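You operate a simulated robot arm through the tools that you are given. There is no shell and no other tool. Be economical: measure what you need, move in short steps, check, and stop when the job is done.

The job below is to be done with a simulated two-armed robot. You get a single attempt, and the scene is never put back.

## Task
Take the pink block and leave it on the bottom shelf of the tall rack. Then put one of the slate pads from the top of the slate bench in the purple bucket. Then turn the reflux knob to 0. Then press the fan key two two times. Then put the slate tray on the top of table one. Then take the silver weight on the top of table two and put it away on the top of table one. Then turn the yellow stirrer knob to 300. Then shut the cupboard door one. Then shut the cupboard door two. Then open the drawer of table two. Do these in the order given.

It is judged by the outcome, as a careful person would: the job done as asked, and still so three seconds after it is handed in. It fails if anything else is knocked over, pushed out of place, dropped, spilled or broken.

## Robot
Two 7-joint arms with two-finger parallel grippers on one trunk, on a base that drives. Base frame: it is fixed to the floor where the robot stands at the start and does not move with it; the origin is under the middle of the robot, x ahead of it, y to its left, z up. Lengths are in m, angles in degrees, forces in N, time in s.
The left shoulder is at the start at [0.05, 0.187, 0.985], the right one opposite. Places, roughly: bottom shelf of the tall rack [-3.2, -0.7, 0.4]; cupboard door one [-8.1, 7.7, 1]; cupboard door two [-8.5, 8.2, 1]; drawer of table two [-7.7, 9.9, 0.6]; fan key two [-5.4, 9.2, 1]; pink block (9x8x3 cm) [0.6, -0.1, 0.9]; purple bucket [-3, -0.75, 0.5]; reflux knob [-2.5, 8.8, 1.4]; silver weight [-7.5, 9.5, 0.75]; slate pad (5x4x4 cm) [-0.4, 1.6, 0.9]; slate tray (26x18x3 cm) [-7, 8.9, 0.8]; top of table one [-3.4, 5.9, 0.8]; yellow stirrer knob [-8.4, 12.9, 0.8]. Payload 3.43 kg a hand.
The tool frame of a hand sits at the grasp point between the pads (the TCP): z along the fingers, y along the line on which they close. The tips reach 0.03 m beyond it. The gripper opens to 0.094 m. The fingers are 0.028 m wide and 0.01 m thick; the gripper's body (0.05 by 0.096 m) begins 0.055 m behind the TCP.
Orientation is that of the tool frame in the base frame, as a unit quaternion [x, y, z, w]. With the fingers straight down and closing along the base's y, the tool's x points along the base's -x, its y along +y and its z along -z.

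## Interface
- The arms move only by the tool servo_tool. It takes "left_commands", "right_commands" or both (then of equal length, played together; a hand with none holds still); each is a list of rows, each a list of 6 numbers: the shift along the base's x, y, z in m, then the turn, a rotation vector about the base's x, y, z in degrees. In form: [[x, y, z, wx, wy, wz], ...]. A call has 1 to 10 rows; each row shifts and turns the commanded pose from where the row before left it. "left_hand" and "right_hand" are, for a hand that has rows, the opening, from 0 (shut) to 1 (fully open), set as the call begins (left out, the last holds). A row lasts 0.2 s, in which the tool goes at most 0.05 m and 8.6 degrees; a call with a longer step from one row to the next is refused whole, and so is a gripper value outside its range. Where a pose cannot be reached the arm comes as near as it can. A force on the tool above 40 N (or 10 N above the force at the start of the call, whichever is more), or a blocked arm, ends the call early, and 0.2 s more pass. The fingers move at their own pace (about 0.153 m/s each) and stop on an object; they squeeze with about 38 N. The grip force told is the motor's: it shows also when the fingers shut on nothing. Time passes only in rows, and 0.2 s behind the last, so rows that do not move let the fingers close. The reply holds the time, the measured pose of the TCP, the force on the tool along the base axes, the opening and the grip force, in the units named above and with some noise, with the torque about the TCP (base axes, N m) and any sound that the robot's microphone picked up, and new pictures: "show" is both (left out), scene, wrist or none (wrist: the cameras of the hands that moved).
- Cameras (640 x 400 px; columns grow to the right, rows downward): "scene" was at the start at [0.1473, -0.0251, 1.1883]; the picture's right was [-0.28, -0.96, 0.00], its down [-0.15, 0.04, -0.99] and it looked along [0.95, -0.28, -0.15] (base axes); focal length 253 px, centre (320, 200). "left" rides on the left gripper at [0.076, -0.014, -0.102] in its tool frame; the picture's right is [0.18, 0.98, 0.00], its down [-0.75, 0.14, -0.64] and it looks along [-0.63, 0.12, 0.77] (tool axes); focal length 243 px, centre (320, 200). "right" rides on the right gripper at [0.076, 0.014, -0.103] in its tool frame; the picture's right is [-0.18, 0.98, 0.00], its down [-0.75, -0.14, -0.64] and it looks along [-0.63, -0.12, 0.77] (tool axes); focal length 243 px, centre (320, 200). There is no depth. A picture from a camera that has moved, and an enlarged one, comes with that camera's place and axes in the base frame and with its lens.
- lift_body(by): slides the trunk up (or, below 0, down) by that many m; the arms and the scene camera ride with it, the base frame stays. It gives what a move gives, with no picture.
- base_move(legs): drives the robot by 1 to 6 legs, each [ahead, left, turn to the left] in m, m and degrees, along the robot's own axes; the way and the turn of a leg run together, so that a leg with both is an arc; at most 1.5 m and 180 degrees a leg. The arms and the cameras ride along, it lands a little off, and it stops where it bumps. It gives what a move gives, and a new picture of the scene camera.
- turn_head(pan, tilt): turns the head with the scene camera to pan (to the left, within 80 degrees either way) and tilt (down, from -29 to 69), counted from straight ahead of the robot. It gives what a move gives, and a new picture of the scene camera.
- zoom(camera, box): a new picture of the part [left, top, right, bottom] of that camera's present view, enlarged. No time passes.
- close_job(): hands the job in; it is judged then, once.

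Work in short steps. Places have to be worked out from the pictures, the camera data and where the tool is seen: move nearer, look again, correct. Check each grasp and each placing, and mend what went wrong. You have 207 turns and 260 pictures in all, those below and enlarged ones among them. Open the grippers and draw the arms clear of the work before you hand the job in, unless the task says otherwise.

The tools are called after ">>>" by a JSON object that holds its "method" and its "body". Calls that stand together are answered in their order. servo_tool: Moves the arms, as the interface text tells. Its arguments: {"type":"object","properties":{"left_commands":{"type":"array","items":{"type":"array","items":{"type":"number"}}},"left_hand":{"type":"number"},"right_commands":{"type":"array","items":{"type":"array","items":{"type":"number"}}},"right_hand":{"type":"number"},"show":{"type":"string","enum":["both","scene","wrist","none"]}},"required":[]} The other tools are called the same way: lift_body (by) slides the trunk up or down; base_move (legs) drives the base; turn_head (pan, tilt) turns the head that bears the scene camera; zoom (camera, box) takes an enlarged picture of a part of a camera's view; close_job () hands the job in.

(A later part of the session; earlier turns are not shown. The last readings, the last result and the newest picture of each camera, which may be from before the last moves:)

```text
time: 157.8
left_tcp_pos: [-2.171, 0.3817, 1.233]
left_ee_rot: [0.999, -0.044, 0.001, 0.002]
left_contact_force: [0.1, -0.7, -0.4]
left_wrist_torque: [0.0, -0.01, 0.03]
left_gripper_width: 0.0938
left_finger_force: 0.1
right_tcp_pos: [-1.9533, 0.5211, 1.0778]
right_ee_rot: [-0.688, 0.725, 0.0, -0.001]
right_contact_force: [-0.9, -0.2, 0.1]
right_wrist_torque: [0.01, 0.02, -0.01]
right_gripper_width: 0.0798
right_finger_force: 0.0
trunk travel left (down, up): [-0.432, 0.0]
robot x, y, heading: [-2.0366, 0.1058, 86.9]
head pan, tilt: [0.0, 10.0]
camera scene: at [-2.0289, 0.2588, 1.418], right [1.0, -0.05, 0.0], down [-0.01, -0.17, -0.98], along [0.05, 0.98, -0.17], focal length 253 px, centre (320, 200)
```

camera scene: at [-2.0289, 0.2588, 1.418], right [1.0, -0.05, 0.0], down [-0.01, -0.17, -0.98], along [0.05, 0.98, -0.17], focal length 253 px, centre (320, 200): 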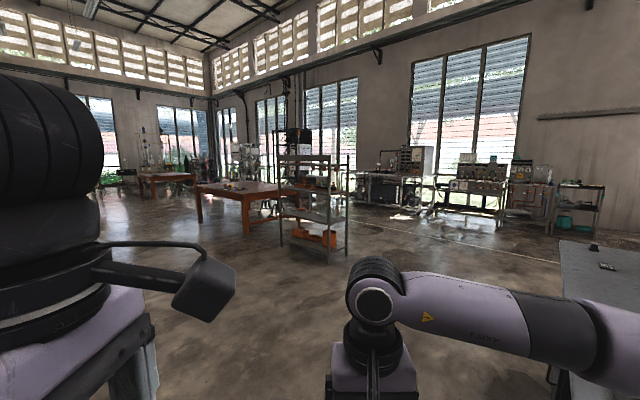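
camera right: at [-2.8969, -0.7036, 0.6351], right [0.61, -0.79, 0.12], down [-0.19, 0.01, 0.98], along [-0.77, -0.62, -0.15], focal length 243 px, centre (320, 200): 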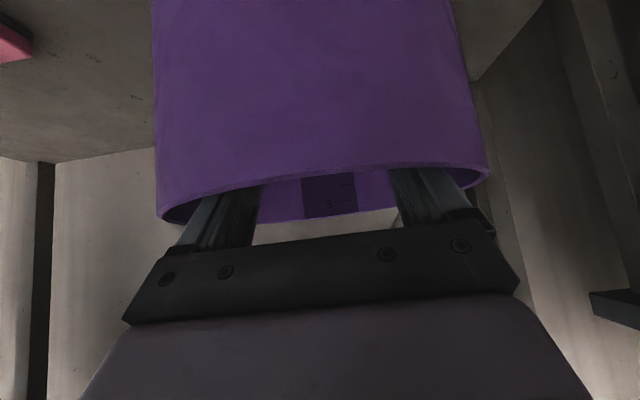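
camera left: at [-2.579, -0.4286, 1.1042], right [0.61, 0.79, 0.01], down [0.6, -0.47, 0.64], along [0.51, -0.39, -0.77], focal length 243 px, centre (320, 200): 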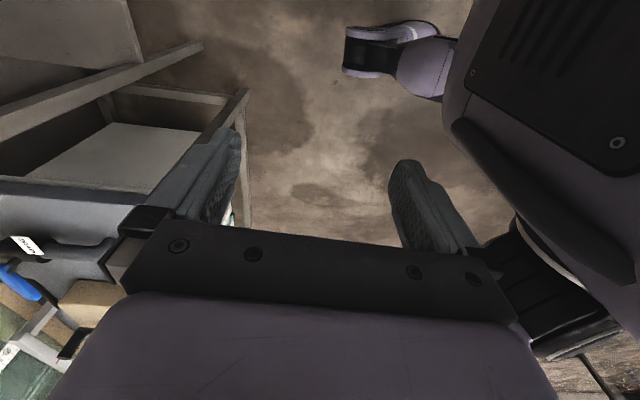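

The orange rack stands around (-2.4…-1.4, 3.5…4.5), table one behind it. I zoom on the region around (293,157) where the reflux knob should be.

>>> {"method": "zoom", "body": {"camera": "scene", "box": [200, 110, 460, 272]}}

```text
2.46 times, centred on (330, 191) of scene
camera zoom: at [-2.0289, 0.2588, 1.418], right [1.0, -0.05, 0.0], down [-0.01, -0.17, -0.98], along [0.05, 0.98, -0.17], focal length 623 px, centre (295, 222)
```

zoom: 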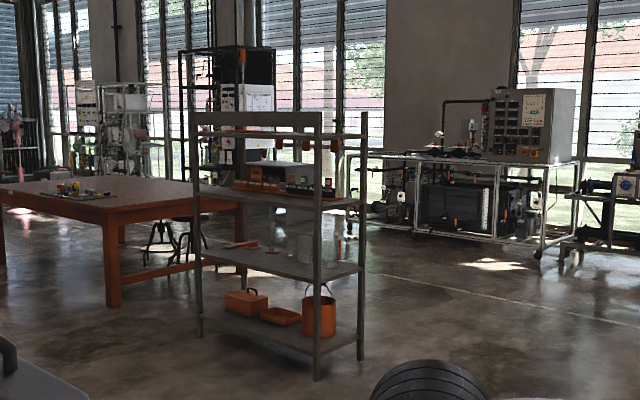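

The reflux rig stands against the windowed wall behind the rack. I drive around the right side of the orange rack with good clearance.

>>> {"method": "base_move", "body": {"legs": [[1.3, 0, 0], [0, 0, -26.6], [1.32, 0, 0], [1.32, 0, 0], [0, 0, 50], [1.4, 0, 0]]}}

```text
time: 187.0
left_tcp_pos: [-1.1801, 5.209, 1.2336]
left_ee_rot: [0.993, 0.117, 0.001, 0.002]
left_contact_force: [-0.9, 0.3, -1.2]
left_wrist_torque: [-0.02, 0.01, -0.02]
left_gripper_width: 0.0942
left_finger_force: 0.1
right_tcp_pos: [-1.0187, 5.4108, 1.0774]
right_ee_rot: [0.795, -0.606, 0.0, 0.001]
right_contact_force: [-0.2, -0.7, -0.4]
right_wrist_torque: [-0.02, 0.03, -0.02]
right_gripper_width: 0.0799
right_finger_force: 0.1
trunk travel left (down, up): [-0.432, 0.0]
robot x, y, heading: [-0.9665, 4.9895, 105.4]
head pan, tilt: [0.0, 10.0]
camera scene: at [-1.0066, 5.137, 1.4181], right [0.96, 0.26, 0.0], down [0.05, -0.17, -0.98], along [-0.26, 0.95, -0.17], focal length 253 px, centre (320, 200)
```

scene: 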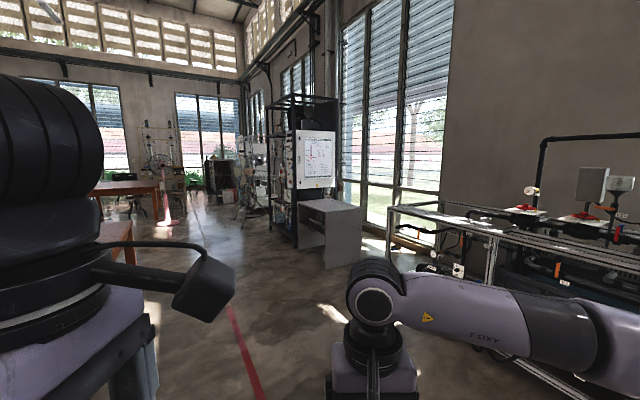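

I zoom in on the rig to find the reflux knob.

>>> {"method": "zoom", "body": {"camera": "scene", "box": [230, 85, 390, 285]}}

```text
2.00 times, centred on (310, 185) of scene
camera zoom: at [-1.0066, 5.137, 1.4181], right [0.96, 0.26, 0.0], down [0.05, -0.17, -0.98], along [-0.26, 0.95, -0.17], focal length 506 px, centre (340, 230)
```

zoom: 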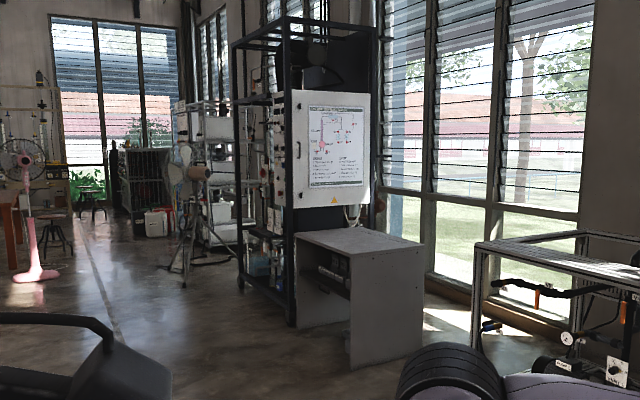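

The rig's control side seems to face (-x,-y). I drive to about (-2.85,7.9) and turn to heading 45° to look at it.

>>> {"method": "base_move", "body": {"legs": [[0, 0, 18.6], [1.2, 0, 0], [1.2, 0, 0], [1.0, 0, 0], [0, 0, -74]]}}

>>> {"method": "turn_head", "body": {"pan": 20, "tilt": 5}}

```text
time: 207.8
left_tcp_pos: [-2.7543, 8.1017, 1.2323]
left_ee_rot: [0.919, -0.393, 0.0, 0.003]
left_contact_force: [-0.3, 0.0, 0.2]
left_wrist_torque: [0.05, -0.01, 0.0]
left_gripper_width: 0.094
left_finger_force: 0.1
right_tcp_pos: [-2.4987, 8.0624, 1.0769]
right_ee_rot: [-0.387, 0.922, 0.001, 0.0]
right_contact_force: [-0.4, 1.0, 0.2]
right_wrist_torque: [0.02, 0.0, 0.01]
right_gripper_width: 0.0799
right_finger_force: 0.0
trunk travel left (down, up): [-0.432, 0.0]
robot x, y, heading: [-2.8358, 7.8095, 46.0]
head pan, tilt: [0.0, 10.0]
camera scene: at [-2.7311, 7.9162, 1.4181], right [0.71, -0.7, 0.0], down [-0.12, -0.12, -0.98], along [0.69, 0.7, -0.17], focal length 253 px, centre (320, 200)
```

scene: 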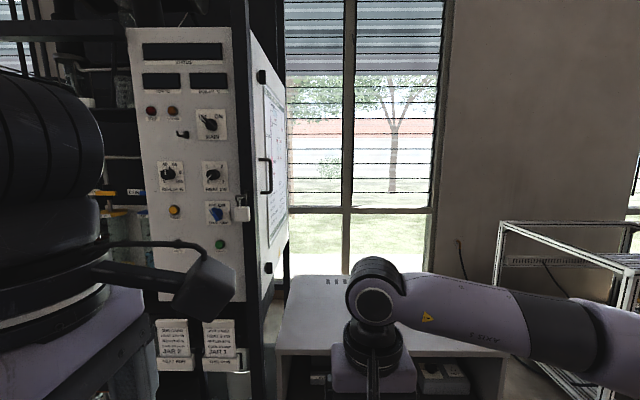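

```text
time: 208.6
left_tcp_pos: [-2.756, 8.1011, 1.2336]
left_ee_rot: [0.919, -0.394, 0.0, 0.003]
left_contact_force: [-0.1, -0.6, 0.1]
left_wrist_torque: [0.0, -0.01, -0.03]
left_gripper_width: 0.0939
left_finger_force: 0.1
right_tcp_pos: [-2.5001, 8.0612, 1.0768]
right_ee_rot: [-0.388, 0.922, 0.001, 0.0]
right_contact_force: [-0.5, -1.2, -0.4]
right_wrist_torque: [0.02, -0.02, -0.01]
right_gripper_width: 0.0797
right_finger_force: 0.1
trunk travel left (down, up): [-0.432, 0.0]
robot x, y, heading: [-2.8318, 7.8075, 45.7]
head pan, tilt: [20.0, 5.0]
camera scene: at [-2.7582, 7.9334, 1.4262], right [0.91, -0.41, 0.0], down [-0.04, -0.08, -1.0], along [0.41, 0.91, -0.09], focal length 253 px, centre (320, 200)
```

scene: 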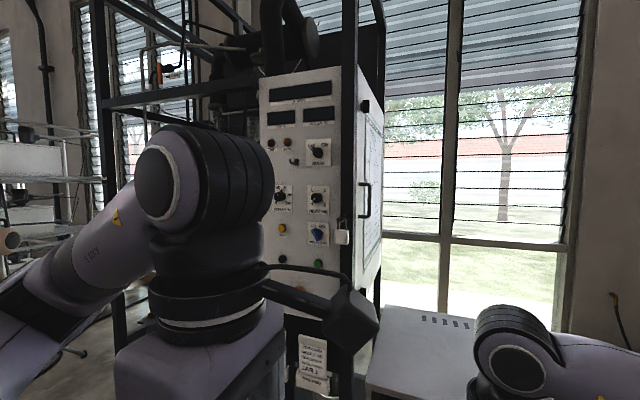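

>>> {"method": "zoom", "body": {"camera": "scene", "box": [250, 70, 370, 280]}}

```text
1.90 times, centred on (310, 175) of scene
camera zoom: at [-2.7582, 7.9334, 1.4262], right [0.91, -0.41, 0.0], down [-0.04, -0.08, -1.0], along [0.41, 0.91, -0.09], focal length 482 px, centre (339, 248)
```

zoom: 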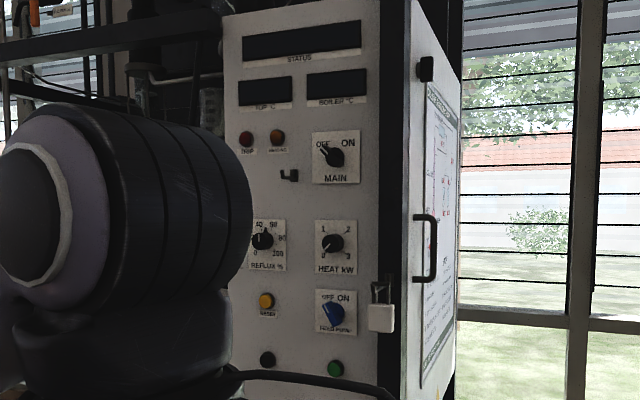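

The REFLUX % knob is at about (-2.5,8.8,1.37) on the panel's left column. I shift left and a bit closer to face it with the right arm.

>>> {"method": "base_move", "body": {"legs": [[0, 0.55, 0], [0.15, 0, 0]]}}

>>> {"method": "turn_head", "body": {"pan": -10, "tilt": 0}}

```text
time: 212.8
left_tcp_pos: [-3.0537, 8.6, 1.233]
left_ee_rot: [0.92, -0.392, 0.001, 0.003]
left_contact_force: [0.4, -0.2, 0.5]
left_wrist_torque: [-0.01, 0.06, -0.01]
left_gripper_width: 0.0939
left_finger_force: 0.0
right_tcp_pos: [-2.7979, 8.5623, 1.0764]
right_ee_rot: [-0.391, 0.921, 0.001, 0.0]
right_contact_force: [0.0, 0.5, 0.1]
right_wrist_torque: [-0.02, 0.03, -0.01]
right_gripper_width: 0.0796
right_finger_force: 0.1
trunk travel left (down, up): [-0.432, 0.0]
robot x, y, heading: [-3.1351, 8.3063, 45.9]
head pan, tilt: [20.0, 5.0]
camera scene: at [-3.0551, 8.4319, 1.426], right [0.91, -0.41, 0.0], down [-0.04, -0.08, -1.0], along [0.41, 0.91, -0.09], focal length 253 px, centre (320, 200)
```

scene: 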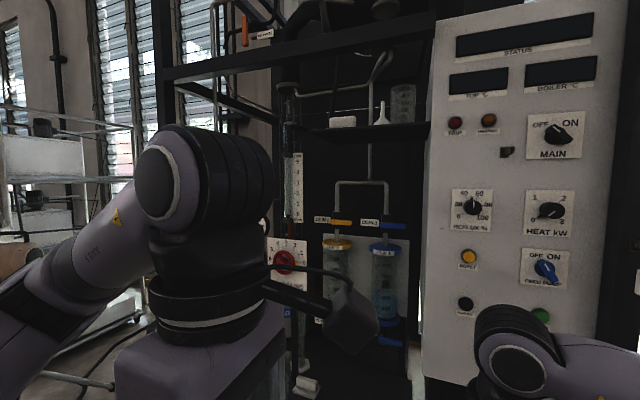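

```text
time: 213.8
left_tcp_pos: [-3.0539, 8.598, 1.2329]
left_ee_rot: [0.92, -0.392, 0.0, 0.002]
left_contact_force: [-0.5, -0.1, 0.5]
left_wrist_torque: [0.0, -0.01, 0.03]
left_gripper_width: 0.0937
left_finger_force: 0.1
right_tcp_pos: [-2.7977, 8.5622, 1.0774]
right_ee_rot: [-0.391, 0.921, 0.0, 0.0]
right_contact_force: [0.6, -0.3, -0.5]
right_wrist_torque: [0.0, 0.02, 0.01]
right_gripper_width: 0.0798
right_finger_force: 0.1
trunk travel left (down, up): [-0.432, 0.0]
robot x, y, heading: [-3.1317, 8.305, 45.9]
head pan, tilt: [-10.0, 0.0]
camera scene: at [-3.0203, 8.4002, 1.4341], right [0.59, -0.81, 0.0], down [0.0, 0.0, -1.0], along [0.81, 0.59, 0.0], focal length 253 px, centre (320, 200)
```

scene: 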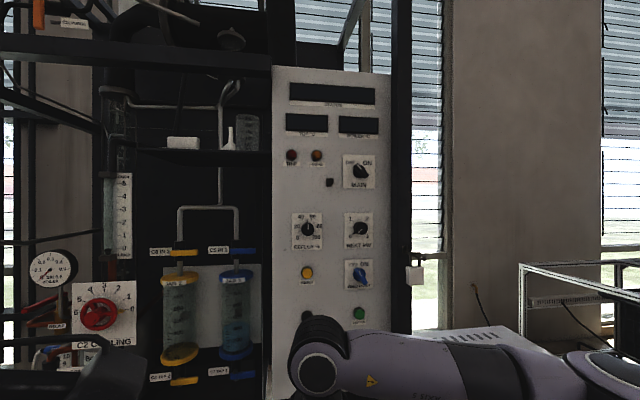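

The panel faces heading 45° squarely; the knob is at about (-2.50,8.82,1.36). I zoom in on the knob dial.

>>> {"method": "zoom", "body": {"camera": "scene", "box": [280, 200, 344, 260]}}

```text
6.67 times, centred on (312, 230) of scene
camera zoom: at [-3.0203, 8.4002, 1.4341], right [0.59, -0.81, 0.0], down [0.0, 0.0, -1.0], along [0.81, 0.59, 0.0], focal length 1686 px, centre (373, 0)
```

zoom: 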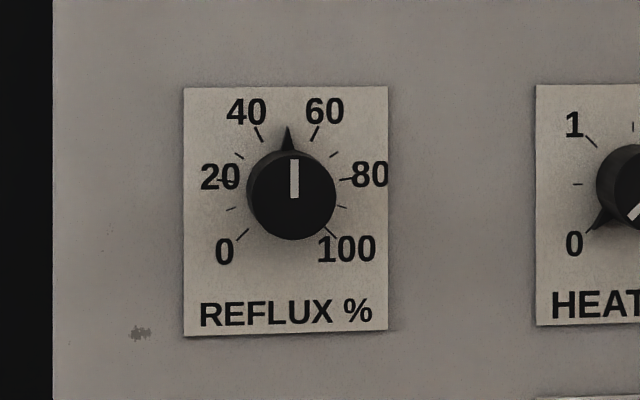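

The knob points to 50; 0 is about 135° counter-clockwise. I tilt the right hand to horizontal at knob height while still clear of the panel.

>>> {"method": "servo_tool", "body": {"right_commands": [[0.003, -0.002, 0.028, 6.1, -5.9, 0], [0.003, -0.002, 0.028, 6.1, -5.9, 0], [0.003, -0.002, 0.028, 6.1, -5.9, 0], [0.003, -0.002, 0.028, 6.1, -5.9, 0], [0.003, -0.002, 0.028, 6.1, -5.9, 0], [0.003, -0.002, 0.028, 6.1, -5.9, 0], [0.003, -0.002, 0.028, 6.1, -5.9, 0], [0.003, -0.002, 0.028, 6.1, -5.9, 0], [0.003, -0.002, 0.028, 6.1, -5.9, 0], [0.003, -0.002, 0.028, 6.1, -5.9, 0]], "right_hand": 0.6, "show": "none"}}

>>> {"method": "servo_tool", "body": {"right_commands": [[0, 0, 0, 3.6, -3.5, 0]]}}

```text
time: 215.9
left_tcp_pos: [-3.0527, 8.5994, 1.235]
left_ee_rot: [0.92, -0.392, 0.001, 0.001]
left_contact_force: [0.0, -0.2, -0.5]
left_wrist_torque: [0.0, 0.03, 0.04]
left_gripper_width: 0.094
left_finger_force: 0.0
right_tcp_pos: [-2.7676, 8.539, 1.3564]
right_ee_rot: [-0.288, 0.679, 0.264, 0.622]
right_contact_force: [-0.4, 0.1, -0.2]
right_wrist_torque: [0.03, 0.01, -0.02]
right_gripper_width: 0.0563
right_finger_force: 0.1
trunk travel left (down, up): [-0.432, 0.0]
robot x, y, heading: [-3.132, 8.3047, 46.2]
head pan, tilt: [-10.0, 0.0]
```

```text
time: 216.3
left_tcp_pos: [-3.0544, 8.5993, 1.2336]
left_ee_rot: [0.92, -0.392, 0.0, 0.001]
left_contact_force: [-0.3, 0.0, -0.9]
left_wrist_torque: [-0.02, 0.0, 0.0]
left_gripper_width: 0.0939
left_finger_force: 0.1
right_tcp_pos: [-2.7669, 8.5405, 1.356]
right_ee_rot: [-0.276, 0.651, 0.275, 0.651]
right_contact_force: [-0.3, -0.5, 0.4]
right_wrist_torque: [-0.02, 0.02, 0.01]
right_gripper_width: 0.0565
right_finger_force: 0.1
trunk travel left (down, up): [-0.432, 0.0]
robot x, y, heading: [-3.1341, 8.3005, 45.5]
head pan, tilt: [-10.0, 0.0]
camera scene: at [-3.0202, 8.4001, 1.4341], right [0.59, -0.81, 0.0], down [0.0, 0.0, -1.0], along [0.81, 0.59, 0.0], focal length 253 px, centre (320, 200)
camera right: at [-2.8488, 8.476, 1.28], right [-0.71, 0.68, 0.18], down [-0.34, -0.56, 0.75], along [0.62, 0.47, 0.63], focal length 243 px, centre (320, 200)
```

scene: 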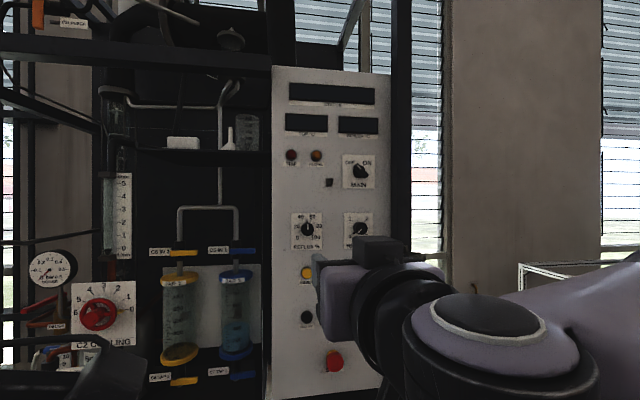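
right: 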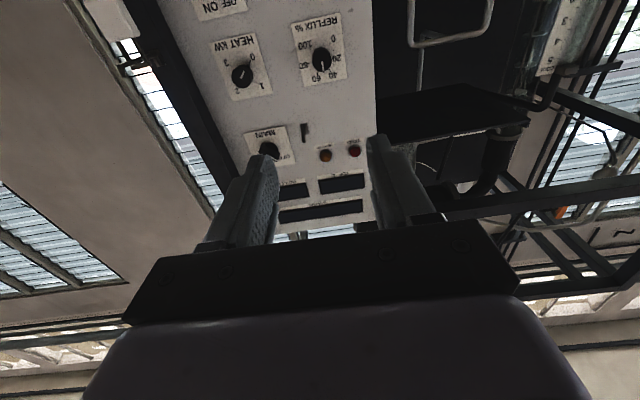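

The hand is horizontal, heading 46°, well aligned with the knob (about 0.38 m ahead, 8 mm left). I drive ahead 0.25 m.

>>> {"method": "base_move", "body": {"legs": [[0.25, 0, 0]]}}

>>> {"method": "zoom", "body": {"camera": "right", "box": [160, 0, 480, 200]}}

```text
time: 218.2
left_tcp_pos: [-2.8797, 8.7774, 1.2325]
left_ee_rot: [0.92, -0.392, -0.001, 0.003]
left_contact_force: [0.7, 0.3, -0.6]
left_wrist_torque: [-0.02, 0.01, -0.04]
left_gripper_width: 0.0937
left_finger_force: 0.2
right_tcp_pos: [-2.5938, 8.7198, 1.356]
right_ee_rot: [-0.276, 0.652, 0.275, 0.651]
right_contact_force: [0.5, 0.7, 0.2]
right_wrist_torque: [-0.04, 0.0, -0.02]
right_gripper_width: 0.0566
right_finger_force: 0.1
trunk travel left (down, up): [-0.432, 0.0]
robot x, y, heading: [-2.9597, 8.4846, 45.9]
head pan, tilt: [-10.0, 0.0]
camera scene: at [-2.8467, 8.5791, 1.434], right [0.59, -0.81, 0.0], down [0.0, 0.0, -1.0], along [0.81, 0.59, 0.0], focal length 253 px, centre (320, 200)
```

scene: 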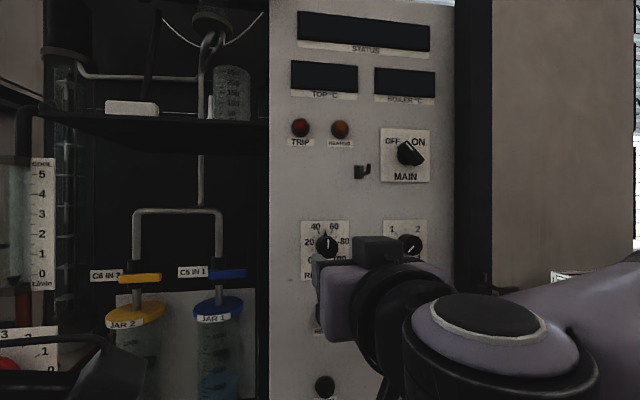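

```text
2.00 times, centred on (320, 100) of right
camera zoom: at [-2.6755, 8.6548, 1.2797], right [-0.71, 0.68, 0.18], down [-0.34, -0.56, 0.76], along [0.62, 0.47, 0.63], focal length 485 px, centre (320, 400)
```

zoom: 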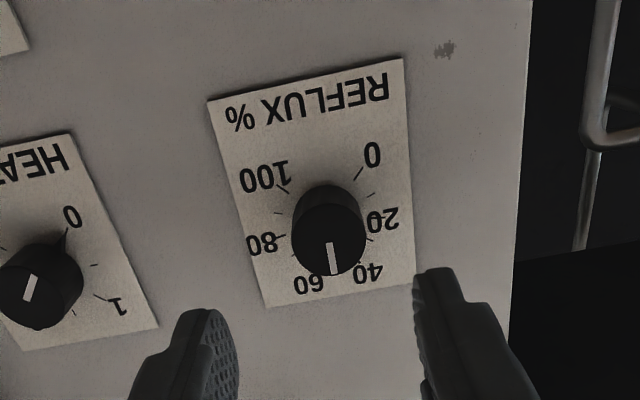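

Triangulation puts the knob's face at (-2.537,8.784,1.354), 86 mm ahead of the TCP. I advance ~0.075 m with the fingers on both sides of the knob.

>>> {"method": "servo_tool", "body": {"right_commands": [[0.012, 0.0147, -0.001, 0, 0, 0], [0.012, 0.0147, -0.001, 0, 0, 0], [0.0125, 0.014, 0, 0, 0, 0], [0.0125, 0.0143, 0, 0, 0, 0]], "show": "wrist"}}

```text
time: 219.2
left_tcp_pos: [-2.8796, 8.7783, 1.2341]
left_ee_rot: [0.92, -0.391, 0.001, 0.001]
left_contact_force: [0.4, 0.0, 0.8]
left_wrist_torque: [0.01, 0.0, 0.01]
left_gripper_width: 0.0941
left_finger_force: 0.0
right_tcp_pos: [-2.545, 8.7767, 1.3557]
right_ee_rot: [-0.277, 0.651, 0.276, 0.651]
right_contact_force: [-1.0, -0.9, 0.6]
right_wrist_torque: [-0.03, -0.03, 0.02]
right_gripper_width: 0.0565
right_finger_force: 0.0
trunk travel left (down, up): [-0.432, 0.0]
robot x, y, heading: [-2.9624, 8.4813, 45.6]
head pan, tilt: [-10.0, 0.0]
camera right: at [-2.6265, 8.7116, 1.2796], right [-0.71, 0.68, 0.18], down [-0.34, -0.56, 0.75], along [0.62, 0.47, 0.63], focal length 243 px, centre (320, 200)
```

right: 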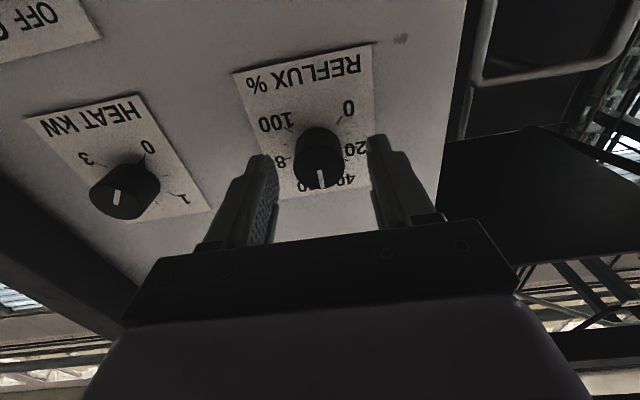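

The knob sits between the fingers, with its face at about the TCP. I close gently and check the grip.

>>> {"method": "servo_tool", "body": {"right_commands": [[0, 0, 0, 0, 0, 0], [0, 0, 0, 0, 0, 0]], "right_hand": 0, "show": "wrist"}}

```text
time: 219.8
left_tcp_pos: [-2.8791, 8.7768, 1.2336]
left_ee_rot: [0.92, -0.392, 0.0, 0.002]
left_contact_force: [0.3, -0.5, 0.5]
left_wrist_torque: [-0.03, -0.03, -0.02]
left_gripper_width: 0.0938
left_finger_force: 0.1
right_tcp_pos: [-2.544, 8.7755, 1.3553]
right_ee_rot: [-0.277, 0.652, 0.276, 0.65]
right_contact_force: [2.6, -2.4, 0.5]
right_wrist_torque: [0.1, -0.13, -0.43]
right_gripper_width: 0.0315
right_finger_force: 44.3
trunk travel left (down, up): [-0.432, 0.0]
robot x, y, heading: [-2.9615, 8.4835, 45.9]
head pan, tilt: [-10.0, 0.0]
camera right: at [-2.626, 8.7107, 1.2798], right [-0.71, 0.68, 0.18], down [-0.35, -0.56, 0.75], along [0.62, 0.47, 0.63], focal length 243 px, centre (320, 200)
```

right: 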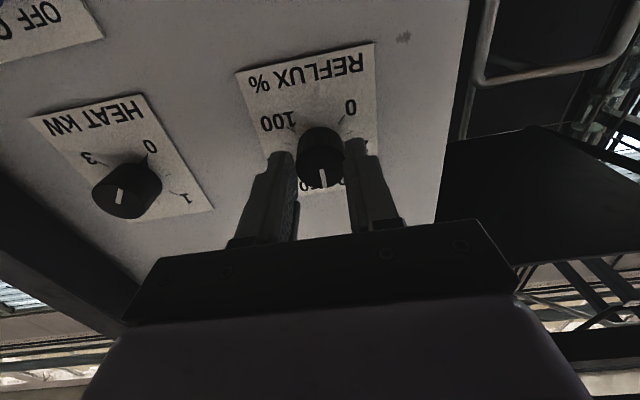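

Gripped at 31.5 mm. I rotate counter-clockwise (as seen from the front) by 42°.

>>> {"method": "servo_tool", "body": {"right_commands": [[0, 0, 0, -5.85, -6.02, 0], [0, 0, 0, -5.85, -6.02, 0], [0, 0, 0, -5.85, -6.02, 0], [0, 0, 0, -5.85, -6.02, 0], [0, 0, 0, -5.85, -6.02, 0]], "show": "wrist"}}

```text
time: 221.0
left_tcp_pos: [-2.8795, 8.7754, 1.2337]
left_ee_rot: [0.92, -0.391, -0.001, 0.002]
left_contact_force: [-0.1, 0.1, 0.0]
left_wrist_torque: [-0.01, 0.0, 0.01]
left_gripper_width: 0.094
left_finger_force: 0.1
right_tcp_pos: [-2.5424, 8.7729, 1.356]
right_ee_rot: [-0.488, 0.511, 0.023, 0.707]
right_contact_force: [9.8, -6.5, 15.4]
right_wrist_torque: [-0.16, 0.31, -0.71]
right_gripper_width: 0.0316
right_finger_force: 44.8
trunk travel left (down, up): [-0.432, 0.0]
robot x, y, heading: [-2.9599, 8.4829, 46.0]
head pan, tilt: [-10.0, 0.0]
camera right: at [-2.5853, 8.6714, 1.2903], right [-0.61, 0.6, -0.52], down [-0.74, -0.18, 0.65], along [0.3, 0.78, 0.55], focal length 243 px, centre (320, 200)
```

right: 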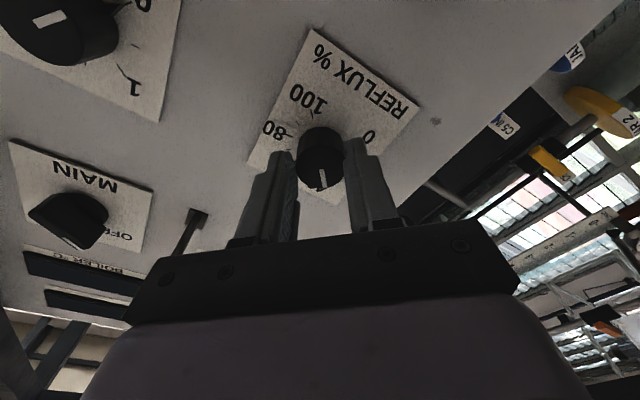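

The knob follows. Lateral force grows slightly, so I add a small compliance shift and continue another 42°.

>>> {"method": "servo_tool", "body": {"right_commands": [[0.001, -0.001, 0.002, -5.85, -6.02, 0], [0, 0, 0, -5.85, -6.02, 0], [0.001, -0.001, 0.001, -5.85, -6.02, 0], [0, 0, 0, -5.85, -6.02, 0], [0, 0, 0, -5.85, -6.02, 0]], "show": "wrist"}}

```text
time: 222.2
left_tcp_pos: [-2.8788, 8.7768, 1.2339]
left_ee_rot: [0.92, -0.391, 0.0, 0.001]
left_contact_force: [0.5, 0.6, -0.8]
left_wrist_torque: [0.02, 0.05, -0.01]
left_gripper_width: 0.0942
left_finger_force: 0.1
right_tcp_pos: [-2.5413, 8.7729, 1.3584]
right_ee_rot: [-0.637, 0.301, -0.233, 0.67]
right_contact_force: [14.4, -2.6, 23.3]
right_wrist_torque: [0.36, -0.21, 0.34]
right_gripper_width: 0.0313
right_finger_force: 45.2
trunk travel left (down, up): [-0.432, 0.0]
robot x, y, heading: [-2.9646, 8.4824, 46.0]
head pan, tilt: [-10.0, 0.0]
camera right: at [-2.5603, 8.6467, 1.3365], right [-0.2, 0.2, -0.96], down [-0.97, 0.06, 0.22], along [0.1, 0.98, 0.19], focal length 243 px, centre (320, 200)
```

right: 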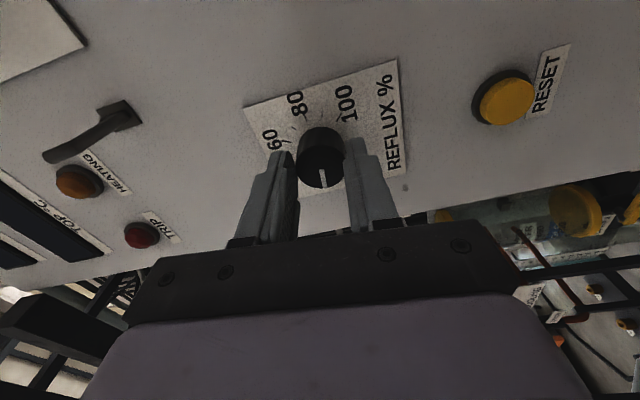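

84° done. I continue with more compliance shift upward, 34° more.

>>> {"method": "servo_tool", "body": {"right_commands": [[0.002, -0.001, 0.003, 0, 0, 0], [0.001, 0, 0.001, -5.85, -6.02, 0], [0, 0, 0.001, -5.85, -6.02, 0], [0, 0, 0, -5.85, -6.02, 0], [0, 0, 0, -5.85, -6.02, 0]], "show": "wrist"}}

```text
time: 223.4
left_tcp_pos: [-2.8811, 8.7765, 1.2319]
left_ee_rot: [0.92, -0.392, 0.001, 0.002]
left_contact_force: [-0.1, 0.4, 0.2]
left_wrist_torque: [0.03, 0.03, -0.04]
left_gripper_width: 0.094
left_finger_force: 0.1
right_tcp_pos: [-2.5419, 8.7735, 1.3613]
right_ee_rot: [0.7, -0.102, 0.416, -0.571]
right_contact_force: [-2.3, -1.7, 5.2]
right_wrist_torque: [0.1, -0.05, -0.52]
right_gripper_width: 0.0314
right_finger_force: 45.5
trunk travel left (down, up): [-0.432, 0.0]
robot x, y, heading: [-2.9623, 8.4827, 45.9]
head pan, tilt: [-10.0, 0.0]
camera right: at [-2.5602, 8.6468, 1.385], right [0.21, -0.21, -0.96], down [-0.97, 0.05, -0.22], along [0.1, 0.98, -0.19], focal length 243 px, centre (320, 200)
```

right: 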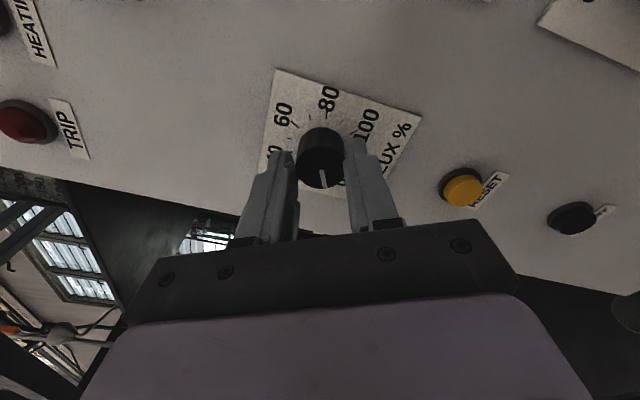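

118° turned so far; 17° to go.

>>> {"method": "servo_tool", "body": {"right_commands": [[0, 0, 0.001, -5.9, -6.08, 0], [0, 0, 0, -5.9, -6.08, 0], [0, 0, 0, 0, 0, 0]], "show": "wrist"}}

>>> {"method": "zoom", "body": {"camera": "right", "box": [220, 40, 460, 210]}}

```text
time: 224.1
left_tcp_pos: [-2.8825, 8.7751, 1.2342]
left_ee_rot: [0.92, -0.392, 0.0, 0.001]
left_contact_force: [0.6, -0.4, 0.4]
left_wrist_torque: [-0.01, -0.01, -0.02]
left_gripper_width: 0.094
left_finger_force: 0.1
right_tcp_pos: [-2.5423, 8.775, 1.3606]
right_ee_rot: [0.692, -0.006, 0.504, -0.516]
right_contact_force: [-8.7, -11.7, 9.1]
right_wrist_torque: [-0.5, 0.54, 0.71]
right_gripper_width: 0.0313
right_finger_force: 44.9
right hand out of reach, approached as far as the arm can: row 2
trunk travel left (down, up): [-0.432, 0.0]
robot x, y, heading: [-2.9604, 8.4825, 46.0]
head pan, tilt: [-10.0, 0.0]
stopped in row 3 (right hand): the force on the tool passed its limit (the readings are from after the stop); the commanded pose is now the measured one
camera right: at [-2.5699, 8.6536, 1.3996], right [0.41, -0.36, -0.84], down [-0.89, 0.01, -0.45], along [0.17, 0.93, -0.32], focal length 243 px, centre (320, 200)
```

right: 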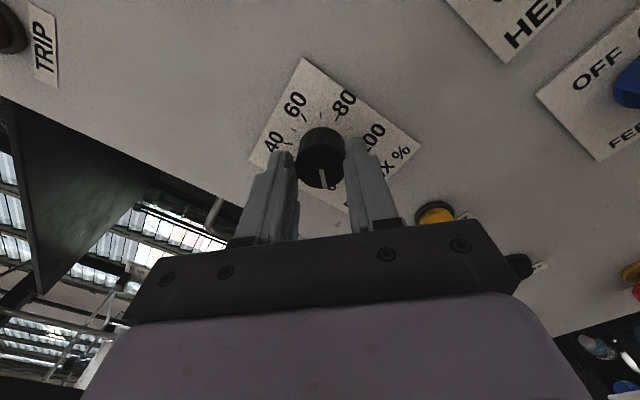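

```text
2.35 times, centred on (340, 125) of right
camera zoom: at [-2.5699, 8.6536, 1.3996], right [0.41, -0.36, -0.84], down [-0.89, 0.01, -0.45], along [0.17, 0.93, -0.32], focal length 571 px, centre (273, 376)
```

zoom: 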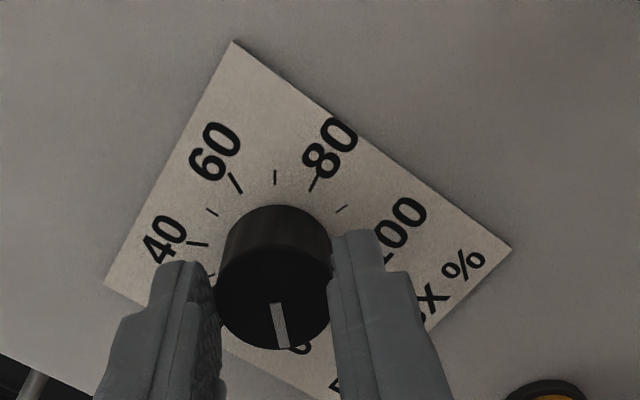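

About 133° turned. I release, back off and look at the dial.

>>> {"method": "servo_tool", "body": {"right_commands": [[0, 0, 0, 0, 0, 0], [0, 0, 0, 0, 0, 0], [-0.014, -0.014, 0, 0, 0, 0], [-0.02, -0.02, 0, 0, 0, 0], [-0.025, -0.025, 0, 0, 0, 0]], "right_hand": 0.6, "show": "none"}}

>>> {"method": "zoom", "body": {"camera": "right", "box": [220, 40, 460, 210]}}

>>> {"method": "zoom", "body": {"camera": "scene", "box": [270, 190, 390, 300]}}

```text
time: 225.3
left_tcp_pos: [-2.8801, 8.7761, 1.2338]
left_ee_rot: [0.92, -0.393, 0.001, 0.001]
left_contact_force: [0.8, -1.0, 0.1]
left_wrist_torque: [0.03, -0.03, -0.01]
left_gripper_width: 0.094
left_finger_force: 0.1
right_tcp_pos: [-2.5881, 8.7306, 1.3227]
right_ee_rot: [0.693, -0.006, 0.504, -0.515]
right_contact_force: [-0.5, 0.8, 0.1]
right_wrist_torque: [0.03, -0.01, 0.03]
right_gripper_width: 0.0563
right_finger_force: 0.0
right hand out of reach, approached as far as the arm can: row 3, 4, 5
trunk travel left (down, up): [-0.432, 0.0]
robot x, y, heading: [-2.9635, 8.4855, 45.7]
head pan, tilt: [-10.0, 0.0]
```

```text
2.35 times, centred on (340, 125) of right
camera zoom: at [-2.6148, 8.6109, 1.3613], right [0.41, -0.36, -0.84], down [-0.9, 0.01, -0.44], along [0.17, 0.93, -0.32], focal length 571 px, centre (273, 376)
```

zoom: 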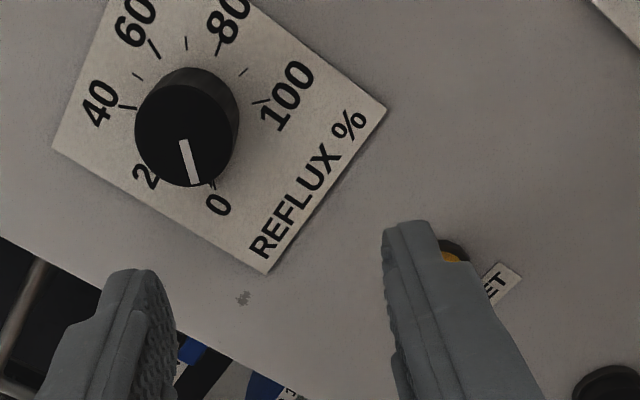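

```text
3.64 times, centred on (330, 245) of scene
camera zoom: at [-2.8474, 8.578, 1.4342], right [0.59, -0.81, 0.0], down [0.0, 0.0, -1.0], along [0.81, 0.59, 0.0], focal length 920 px, centre (284, 36)
```

zoom: 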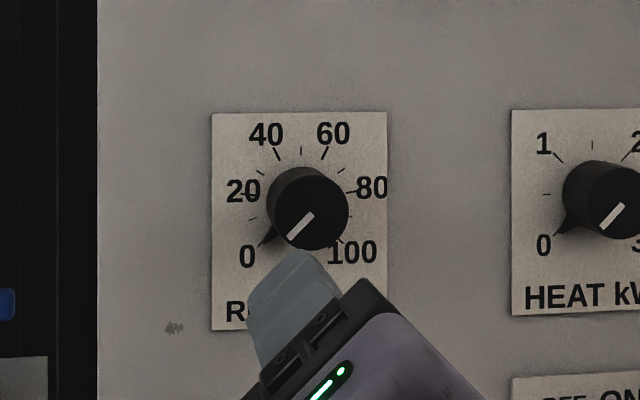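

The reflux knob points to 0. I back off and unroll the right wrist.

>>> {"method": "base_move", "body": {"legs": [[-0.35, 0, 0]]}}

>>> {"method": "servo_tool", "body": {"right_commands": [[0, 0, 0, 5.85, 6.02, 0], [0, 0, 0, 5.85, 6.02, 0], [0, 0, 0, 5.85, 6.02, 0], [0, 0, 0, 5.85, 6.02, 0], [0, 0, 0, 5.85, 6.02, 0], [0, 0, 0, 5.85, 6.02, 0], [0, 0, 0, 5.85, 6.02, 0], [0, 0, 0, 5.85, 6.02, 0], [0, 0, 0, 5.85, 6.02, 0], [0, 0, 0, 5.85, 6.02, 0]], "show": "none"}}

>>> {"method": "servo_tool", "body": {"right_commands": [[0, 0, 0, 5.85, 6.02, 0], [0, 0, 0, 5.85, 6.02, 0], [0, 0, 0, 5.85, 6.02, 0], [0, 0, 0, 5.85, 6.02, 0], [0, 0, 0, 5.85, 6.02, 0], [0, 0, 0, 5.0, 5.2, 0]], "show": "none"}}

>>> {"method": "base_move", "body": {"legs": [[0, 0, 90]]}}

>>> {"method": "turn_head", "body": {"pan": 20, "tilt": 10}}

```text
time: 227.6
left_tcp_pos: [-3.1332, 8.5167, 1.2329]
left_ee_rot: [0.922, -0.387, 0.002, 0.002]
left_contact_force: [0.4, 0.8, 0.6]
left_wrist_torque: [0.03, -0.02, 0.03]
left_gripper_width: 0.0937
left_finger_force: 0.0
right_tcp_pos: [-2.8407, 8.4756, 1.3225]
right_ee_rot: [0.694, -0.003, 0.501, -0.517]
right_contact_force: [0.3, 0.0, 0.3]
right_wrist_torque: [0.02, 0.04, 0.01]
right_gripper_width: 0.0564
right_finger_force: 0.1
trunk travel left (down, up): [-0.432, 0.0]
robot x, y, heading: [-3.21, 8.2228, 46.5]
head pan, tilt: [-10.0, 0.0]
camera scene: at [-3.0986, 8.3189, 1.4342], right [0.59, -0.8, 0.0], down [0.0, 0.0, -1.0], along [0.8, 0.59, 0.0], focal length 253 px, centre (320, 200)
```

scene: 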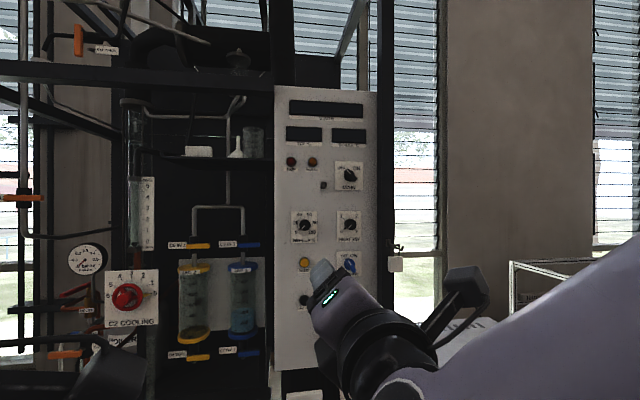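

```text
time: 229.8
left_tcp_pos: [-3.1332, 8.5178, 1.2324]
left_ee_rot: [0.922, -0.388, 0.0, 0.002]
left_contact_force: [0.0, 0.9, -0.2]
left_wrist_torque: [-0.01, 0.01, 0.01]
left_gripper_width: 0.094
left_finger_force: 0.0
right_tcp_pos: [-2.8389, 8.4764, 1.3229]
right_ee_rot: [-0.514, 0.485, -0.039, 0.707]
right_contact_force: [-0.2, -0.1, 0.0]
right_wrist_torque: [-0.03, -0.01, -0.01]
right_gripper_width: 0.0565
right_finger_force: 0.0
trunk travel left (down, up): [-0.432, 0.0]
robot x, y, heading: [-3.2099, 8.2234, 46.4]
head pan, tilt: [-10.0, 0.0]
```

```text
time: 231.2
left_tcp_pos: [-3.1338, 8.5181, 1.2331]
left_ee_rot: [0.922, -0.388, 0.001, 0.002]
left_contact_force: [0.3, 0.0, -0.5]
left_wrist_torque: [0.01, 0.0, -0.01]
left_gripper_width: 0.0941
left_finger_force: 0.1
right_tcp_pos: [-2.8394, 8.4747, 1.3228]
right_ee_rot: [-0.275, 0.662, 0.26, 0.647]
right_contact_force: [-0.8, 0.3, -0.5]
right_wrist_torque: [0.03, -0.01, -0.01]
right_gripper_width: 0.0565
right_finger_force: 0.0
trunk travel left (down, up): [-0.432, 0.0]
robot x, y, heading: [-3.2142, 8.2209, 46.4]
head pan, tilt: [-10.0, 0.0]
```

```text
time: 235.3
left_tcp_pos: [-3.4999, 8.3251, 1.2336]
left_ee_rot: [0.94, 0.341, 0.001, 0.001]
left_contact_force: [-0.1, -0.2, -0.1]
left_wrist_torque: [0.01, 0.02, 0.0]
left_gripper_width: 0.0941
left_finger_force: 0.0
right_tcp_pos: [-3.4329, 8.613, 1.3226]
right_ee_rot: [0.651, -0.299, -0.629, -0.3]
right_contact_force: [0.7, -0.2, 0.0]
right_wrist_torque: [-0.01, 0.01, 0.0]
right_gripper_width: 0.0563
right_finger_force: 0.1
trunk travel left (down, up): [-0.432, 0.0]
robot x, y, heading: [-3.2093, 8.2204, 131.7]
head pan, tilt: [-10.0, 0.0]
camera scene: at [-3.2972, 8.3436, 1.4341], right [0.85, 0.53, 0.0], down [0.0, 0.0, -1.0], along [-0.53, 0.85, 0.0], focal length 253 px, centre (320, 200)
```

scene: 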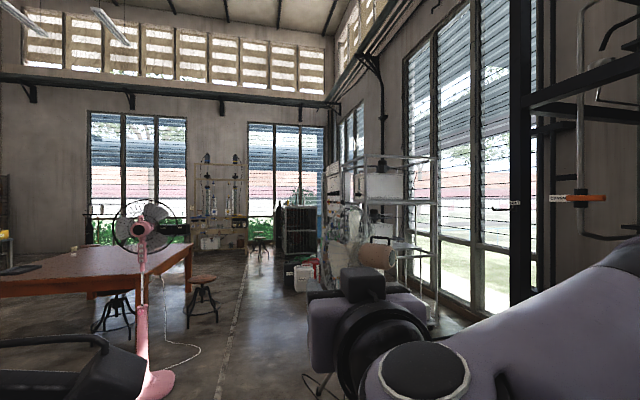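

```text
time: 236.2
left_tcp_pos: [-3.498, 8.3242, 1.2328]
left_ee_rot: [0.941, 0.34, 0.002, 0.001]
left_contact_force: [0.7, -0.3, 0.1]
left_wrist_torque: [0.01, -0.02, -0.01]
left_gripper_width: 0.094
left_finger_force: 0.0
right_tcp_pos: [-3.4319, 8.6118, 1.3236]
right_ee_rot: [0.651, -0.3, -0.629, -0.301]
right_contact_force: [0.4, 0.7, -1.4]
right_wrist_torque: [0.0, 0.0, -0.01]
right_gripper_width: 0.0564
right_finger_force: 0.0
trunk travel left (down, up): [-0.432, 0.0]
robot x, y, heading: [-3.2122, 8.2202, 131.7]
head pan, tilt: [20.0, 10.0]
camera scene: at [-3.3316, 8.3112, 1.4181], right [0.47, 0.88, 0.0], down [0.15, -0.08, -0.98], along [-0.87, 0.47, -0.17], focal length 253 px, centre (320, 200)
```

scene: 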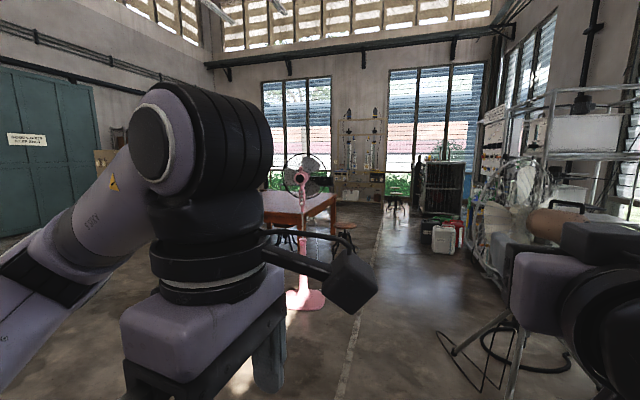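

The pink pedestal fan at about (-5.5,9.3) matches the fan key place. I zoom on it.

>>> {"method": "zoom", "body": {"camera": "scene", "box": [250, 140, 410, 320]}}

```text
2.22 times, centred on (330, 230) of scene
camera zoom: at [-3.3316, 8.3112, 1.4181], right [0.47, 0.88, 0.0], down [0.15, -0.08, -0.98], along [-0.87, 0.47, -0.17], focal length 562 px, centre (298, 133)
```

zoom: 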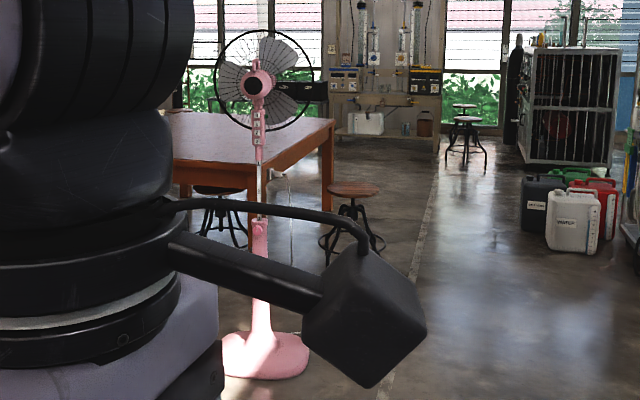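

The keys are on the box on the fan's column facing me. I turn to it and drive 1.55 m toward it.

>>> {"method": "base_move", "body": {"legs": [[0, 0, 23.5], [1.5, 0, 0]]}}

>>> {"method": "turn_head", "body": {"pan": 0, "tilt": 20}}

```text
time: 244.8
left_tcp_pos: [-4.8587, 8.8351, 1.2341]
left_ee_rot: [0.856, 0.517, 0.002, 0.001]
left_contact_force: [-0.7, -0.1, 0.4]
left_wrist_torque: [-0.01, 0.02, -0.02]
left_gripper_width: 0.094
left_finger_force: 0.0
right_tcp_pos: [-4.9088, 9.1275, 1.3227]
right_ee_rot: [0.698, -0.165, -0.676, -0.17]
right_contact_force: [0.6, -0.6, 0.3]
right_wrist_torque: [-0.03, -0.01, 0.03]
right_gripper_width: 0.0563
right_finger_force: 0.0
trunk travel left (down, up): [-0.432, 0.0]
robot x, y, heading: [-4.5525, 8.853, 154.5]
head pan, tilt: [20.0, 10.0]
camera scene: at [-4.6985, 8.8884, 1.4181], right [0.1, 1.0, 0.0], down [0.17, -0.02, -0.98], along [-0.98, 0.1, -0.17], focal length 253 px, centre (320, 200)
```

scene: 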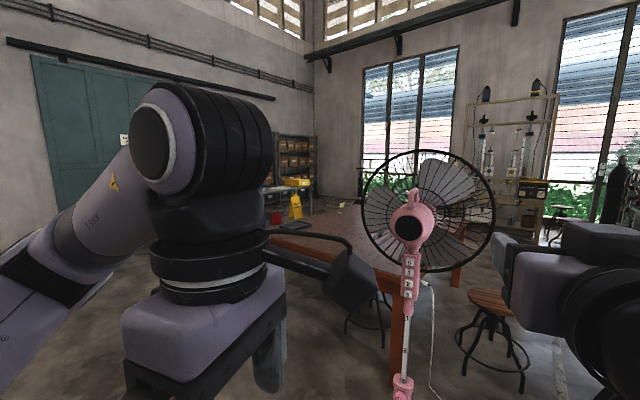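

```text
time: 245.6
left_tcp_pos: [-4.8572, 8.8356, 1.2335]
left_ee_rot: [0.856, 0.517, 0.003, 0.001]
left_contact_force: [-0.1, -0.5, -1.2]
left_wrist_torque: [0.02, 0.01, -0.02]
left_gripper_width: 0.0939
left_finger_force: 0.0
right_tcp_pos: [-4.907, 9.1273, 1.3225]
right_ee_rot: [0.697, -0.167, -0.676, -0.171]
right_contact_force: [-0.1, -0.8, -0.2]
right_wrist_torque: [-0.03, 0.0, 0.0]
right_gripper_width: 0.0564
right_finger_force: 0.1
trunk travel left (down, up): [-0.432, 0.0]
robot x, y, heading: [-4.5544, 8.8479, 154.6]
head pan, tilt: [0.0, 20.0]
camera scene: at [-4.6898, 8.9194, 1.4019], right [0.43, 0.9, 0.0], down [0.31, -0.15, -0.94], along [-0.85, 0.41, -0.34], focal length 253 px, centre (320, 200)
```

scene: 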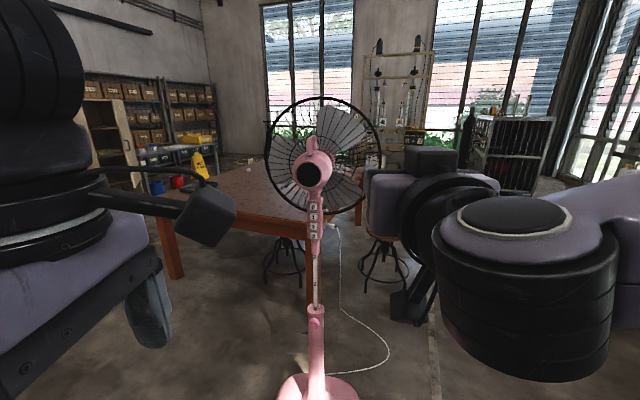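

>>> {"method": "zoom", "body": {"camera": "scene", "box": [280, 165, 350, 255]}}

```text
4.44 times, centred on (315, 210) of scene
camera zoom: at [-4.6898, 8.9194, 1.4019], right [0.43, 0.9, 0.0], down [0.31, -0.15, -0.94], along [-0.85, 0.41, -0.34], focal length 1124 px, centre (342, 156)
```

zoom: 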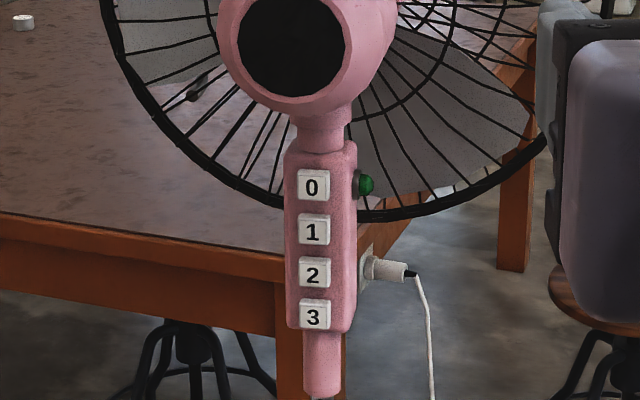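

Key "2" is the third key on the box. I lower the trunk, close the right fingers, roll the hand 85° so the closed tips are narrow vertically, and approach a bit.

>>> {"method": "lift_body", "body": {"by": -0.3}}

>>> {"method": "servo_tool", "body": {"right_commands": [[0, 0, 0, 7.5, -3.95, 0], [0, 0, 0, 7.5, -3.95, 0], [0, 0, 0, 7.5, -3.95, 0], [0, 0, 0, 7.5, -3.95, 0], [0, 0, 0, 7.5, -3.95, 0], [0, 0, 0, 7.5, -3.95, 0], [0, 0, 0, 7.5, -3.95, 0], [0, 0, 0, 7.5, -3.95, 0], [0, 0, 0, 7.5, -3.95, 0], [0, 0, 0, 7.5, -3.95, 0]], "right_hand": 0, "show": "none"}}

>>> {"method": "base_move", "body": {"legs": [[0.2, 0.11, 0]]}}

>>> {"method": "zoom", "body": {"camera": "right", "box": [0, 0, 640, 400]}}

```text
time: 248.6
left_tcp_pos: [-4.8582, 8.8345, 0.9329]
left_ee_rot: [0.855, 0.518, 0.003, 0.001]
left_contact_force: [-0.3, 0.1, -0.1]
left_wrist_torque: [0.02, 0.0, 0.0]
left_gripper_width: 0.094
left_finger_force: 0.0
right_tcp_pos: [-4.9079, 9.1265, 1.0223]
right_ee_rot: [0.697, -0.166, -0.676, -0.171]
right_contact_force: [-0.1, -0.3, -0.4]
right_wrist_torque: [-0.01, 0.0, 0.0]
right_gripper_width: 0.0562
right_finger_force: 0.0
trunk travel left (down, up): [-0.132, 0.3]
robot x, y, heading: [-4.5521, 8.8534, 154.4]
head pan, tilt: [0.0, 20.0]
```

```text
time: 250.8
left_tcp_pos: [-4.8575, 8.8353, 0.9326]
left_ee_rot: [0.856, 0.517, 0.002, 0.0]
left_contact_force: [0.3, -0.9, -0.3]
left_wrist_torque: [0.02, 0.0, -0.02]
left_gripper_width: 0.094
left_finger_force: 0.0
right_tcp_pos: [-4.9079, 9.1278, 1.0222]
right_ee_rot: [0.625, 0.335, -0.378, -0.595]
right_contact_force: [-0.1, -0.1, 0.6]
right_wrist_torque: [-0.01, -0.02, 0.03]
right_gripper_width: 0.0
right_finger_force: 33.1
trunk travel left (down, up): [-0.132, 0.3]
robot x, y, heading: [-4.5532, 8.8535, 154.5]
head pan, tilt: [0.0, 20.0]
```

```text
time: 252.6
left_tcp_pos: [-5.09, 8.8219, 0.9324]
left_ee_rot: [0.856, 0.518, 0.003, 0.0]
left_contact_force: [0.7, 0.2, -0.5]
left_wrist_torque: [-0.02, -0.02, -0.01]
left_gripper_width: 0.0942
left_finger_force: 0.1
right_tcp_pos: [-5.1408, 9.1132, 1.0217]
right_ee_rot: [0.625, 0.335, -0.379, -0.594]
right_contact_force: [-0.2, -0.4, -0.2]
right_wrist_torque: [-0.01, 0.0, 0.01]
right_gripper_width: 0.0001
right_finger_force: 32.6
trunk travel left (down, up): [-0.132, 0.3]
robot x, y, heading: [-4.7823, 8.8371, 154.6]
head pan, tilt: [0.0, 20.0]
camera scene: at [-4.9207, 8.9063, 1.1018], right [0.43, 0.9, 0.0], down [0.31, -0.15, -0.94], along [-0.85, 0.41, -0.34], focal length 253 px, centre (320, 200)
```

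scene: 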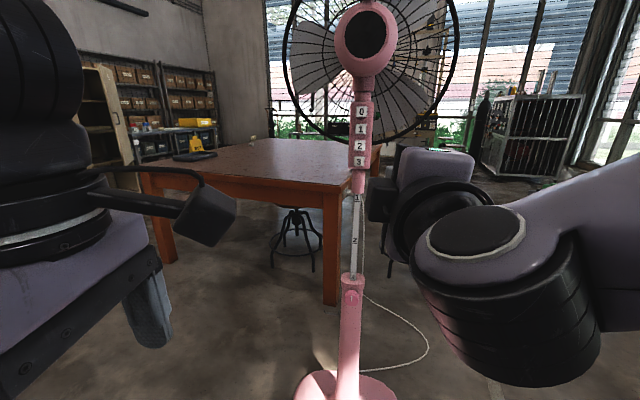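

```text
1.00 times, centred on (320, 200) of right
camera zoom: at [-5.0134, 9.1279, 1.0027], right [-0.12, -0.23, -0.97], down [0.2, -0.96, 0.2], along [-0.97, -0.17, 0.16], focal length 243 px, centre (320, 200)
```

zoom: 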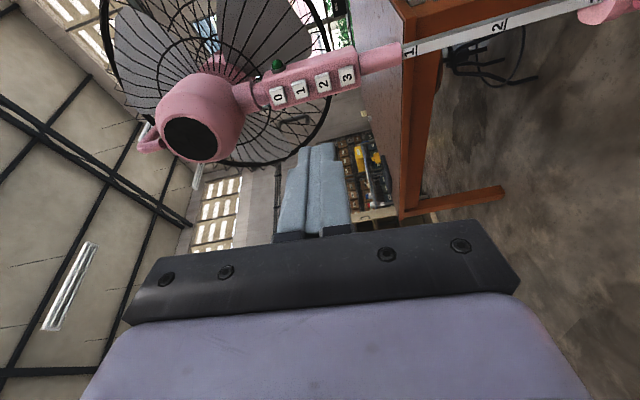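

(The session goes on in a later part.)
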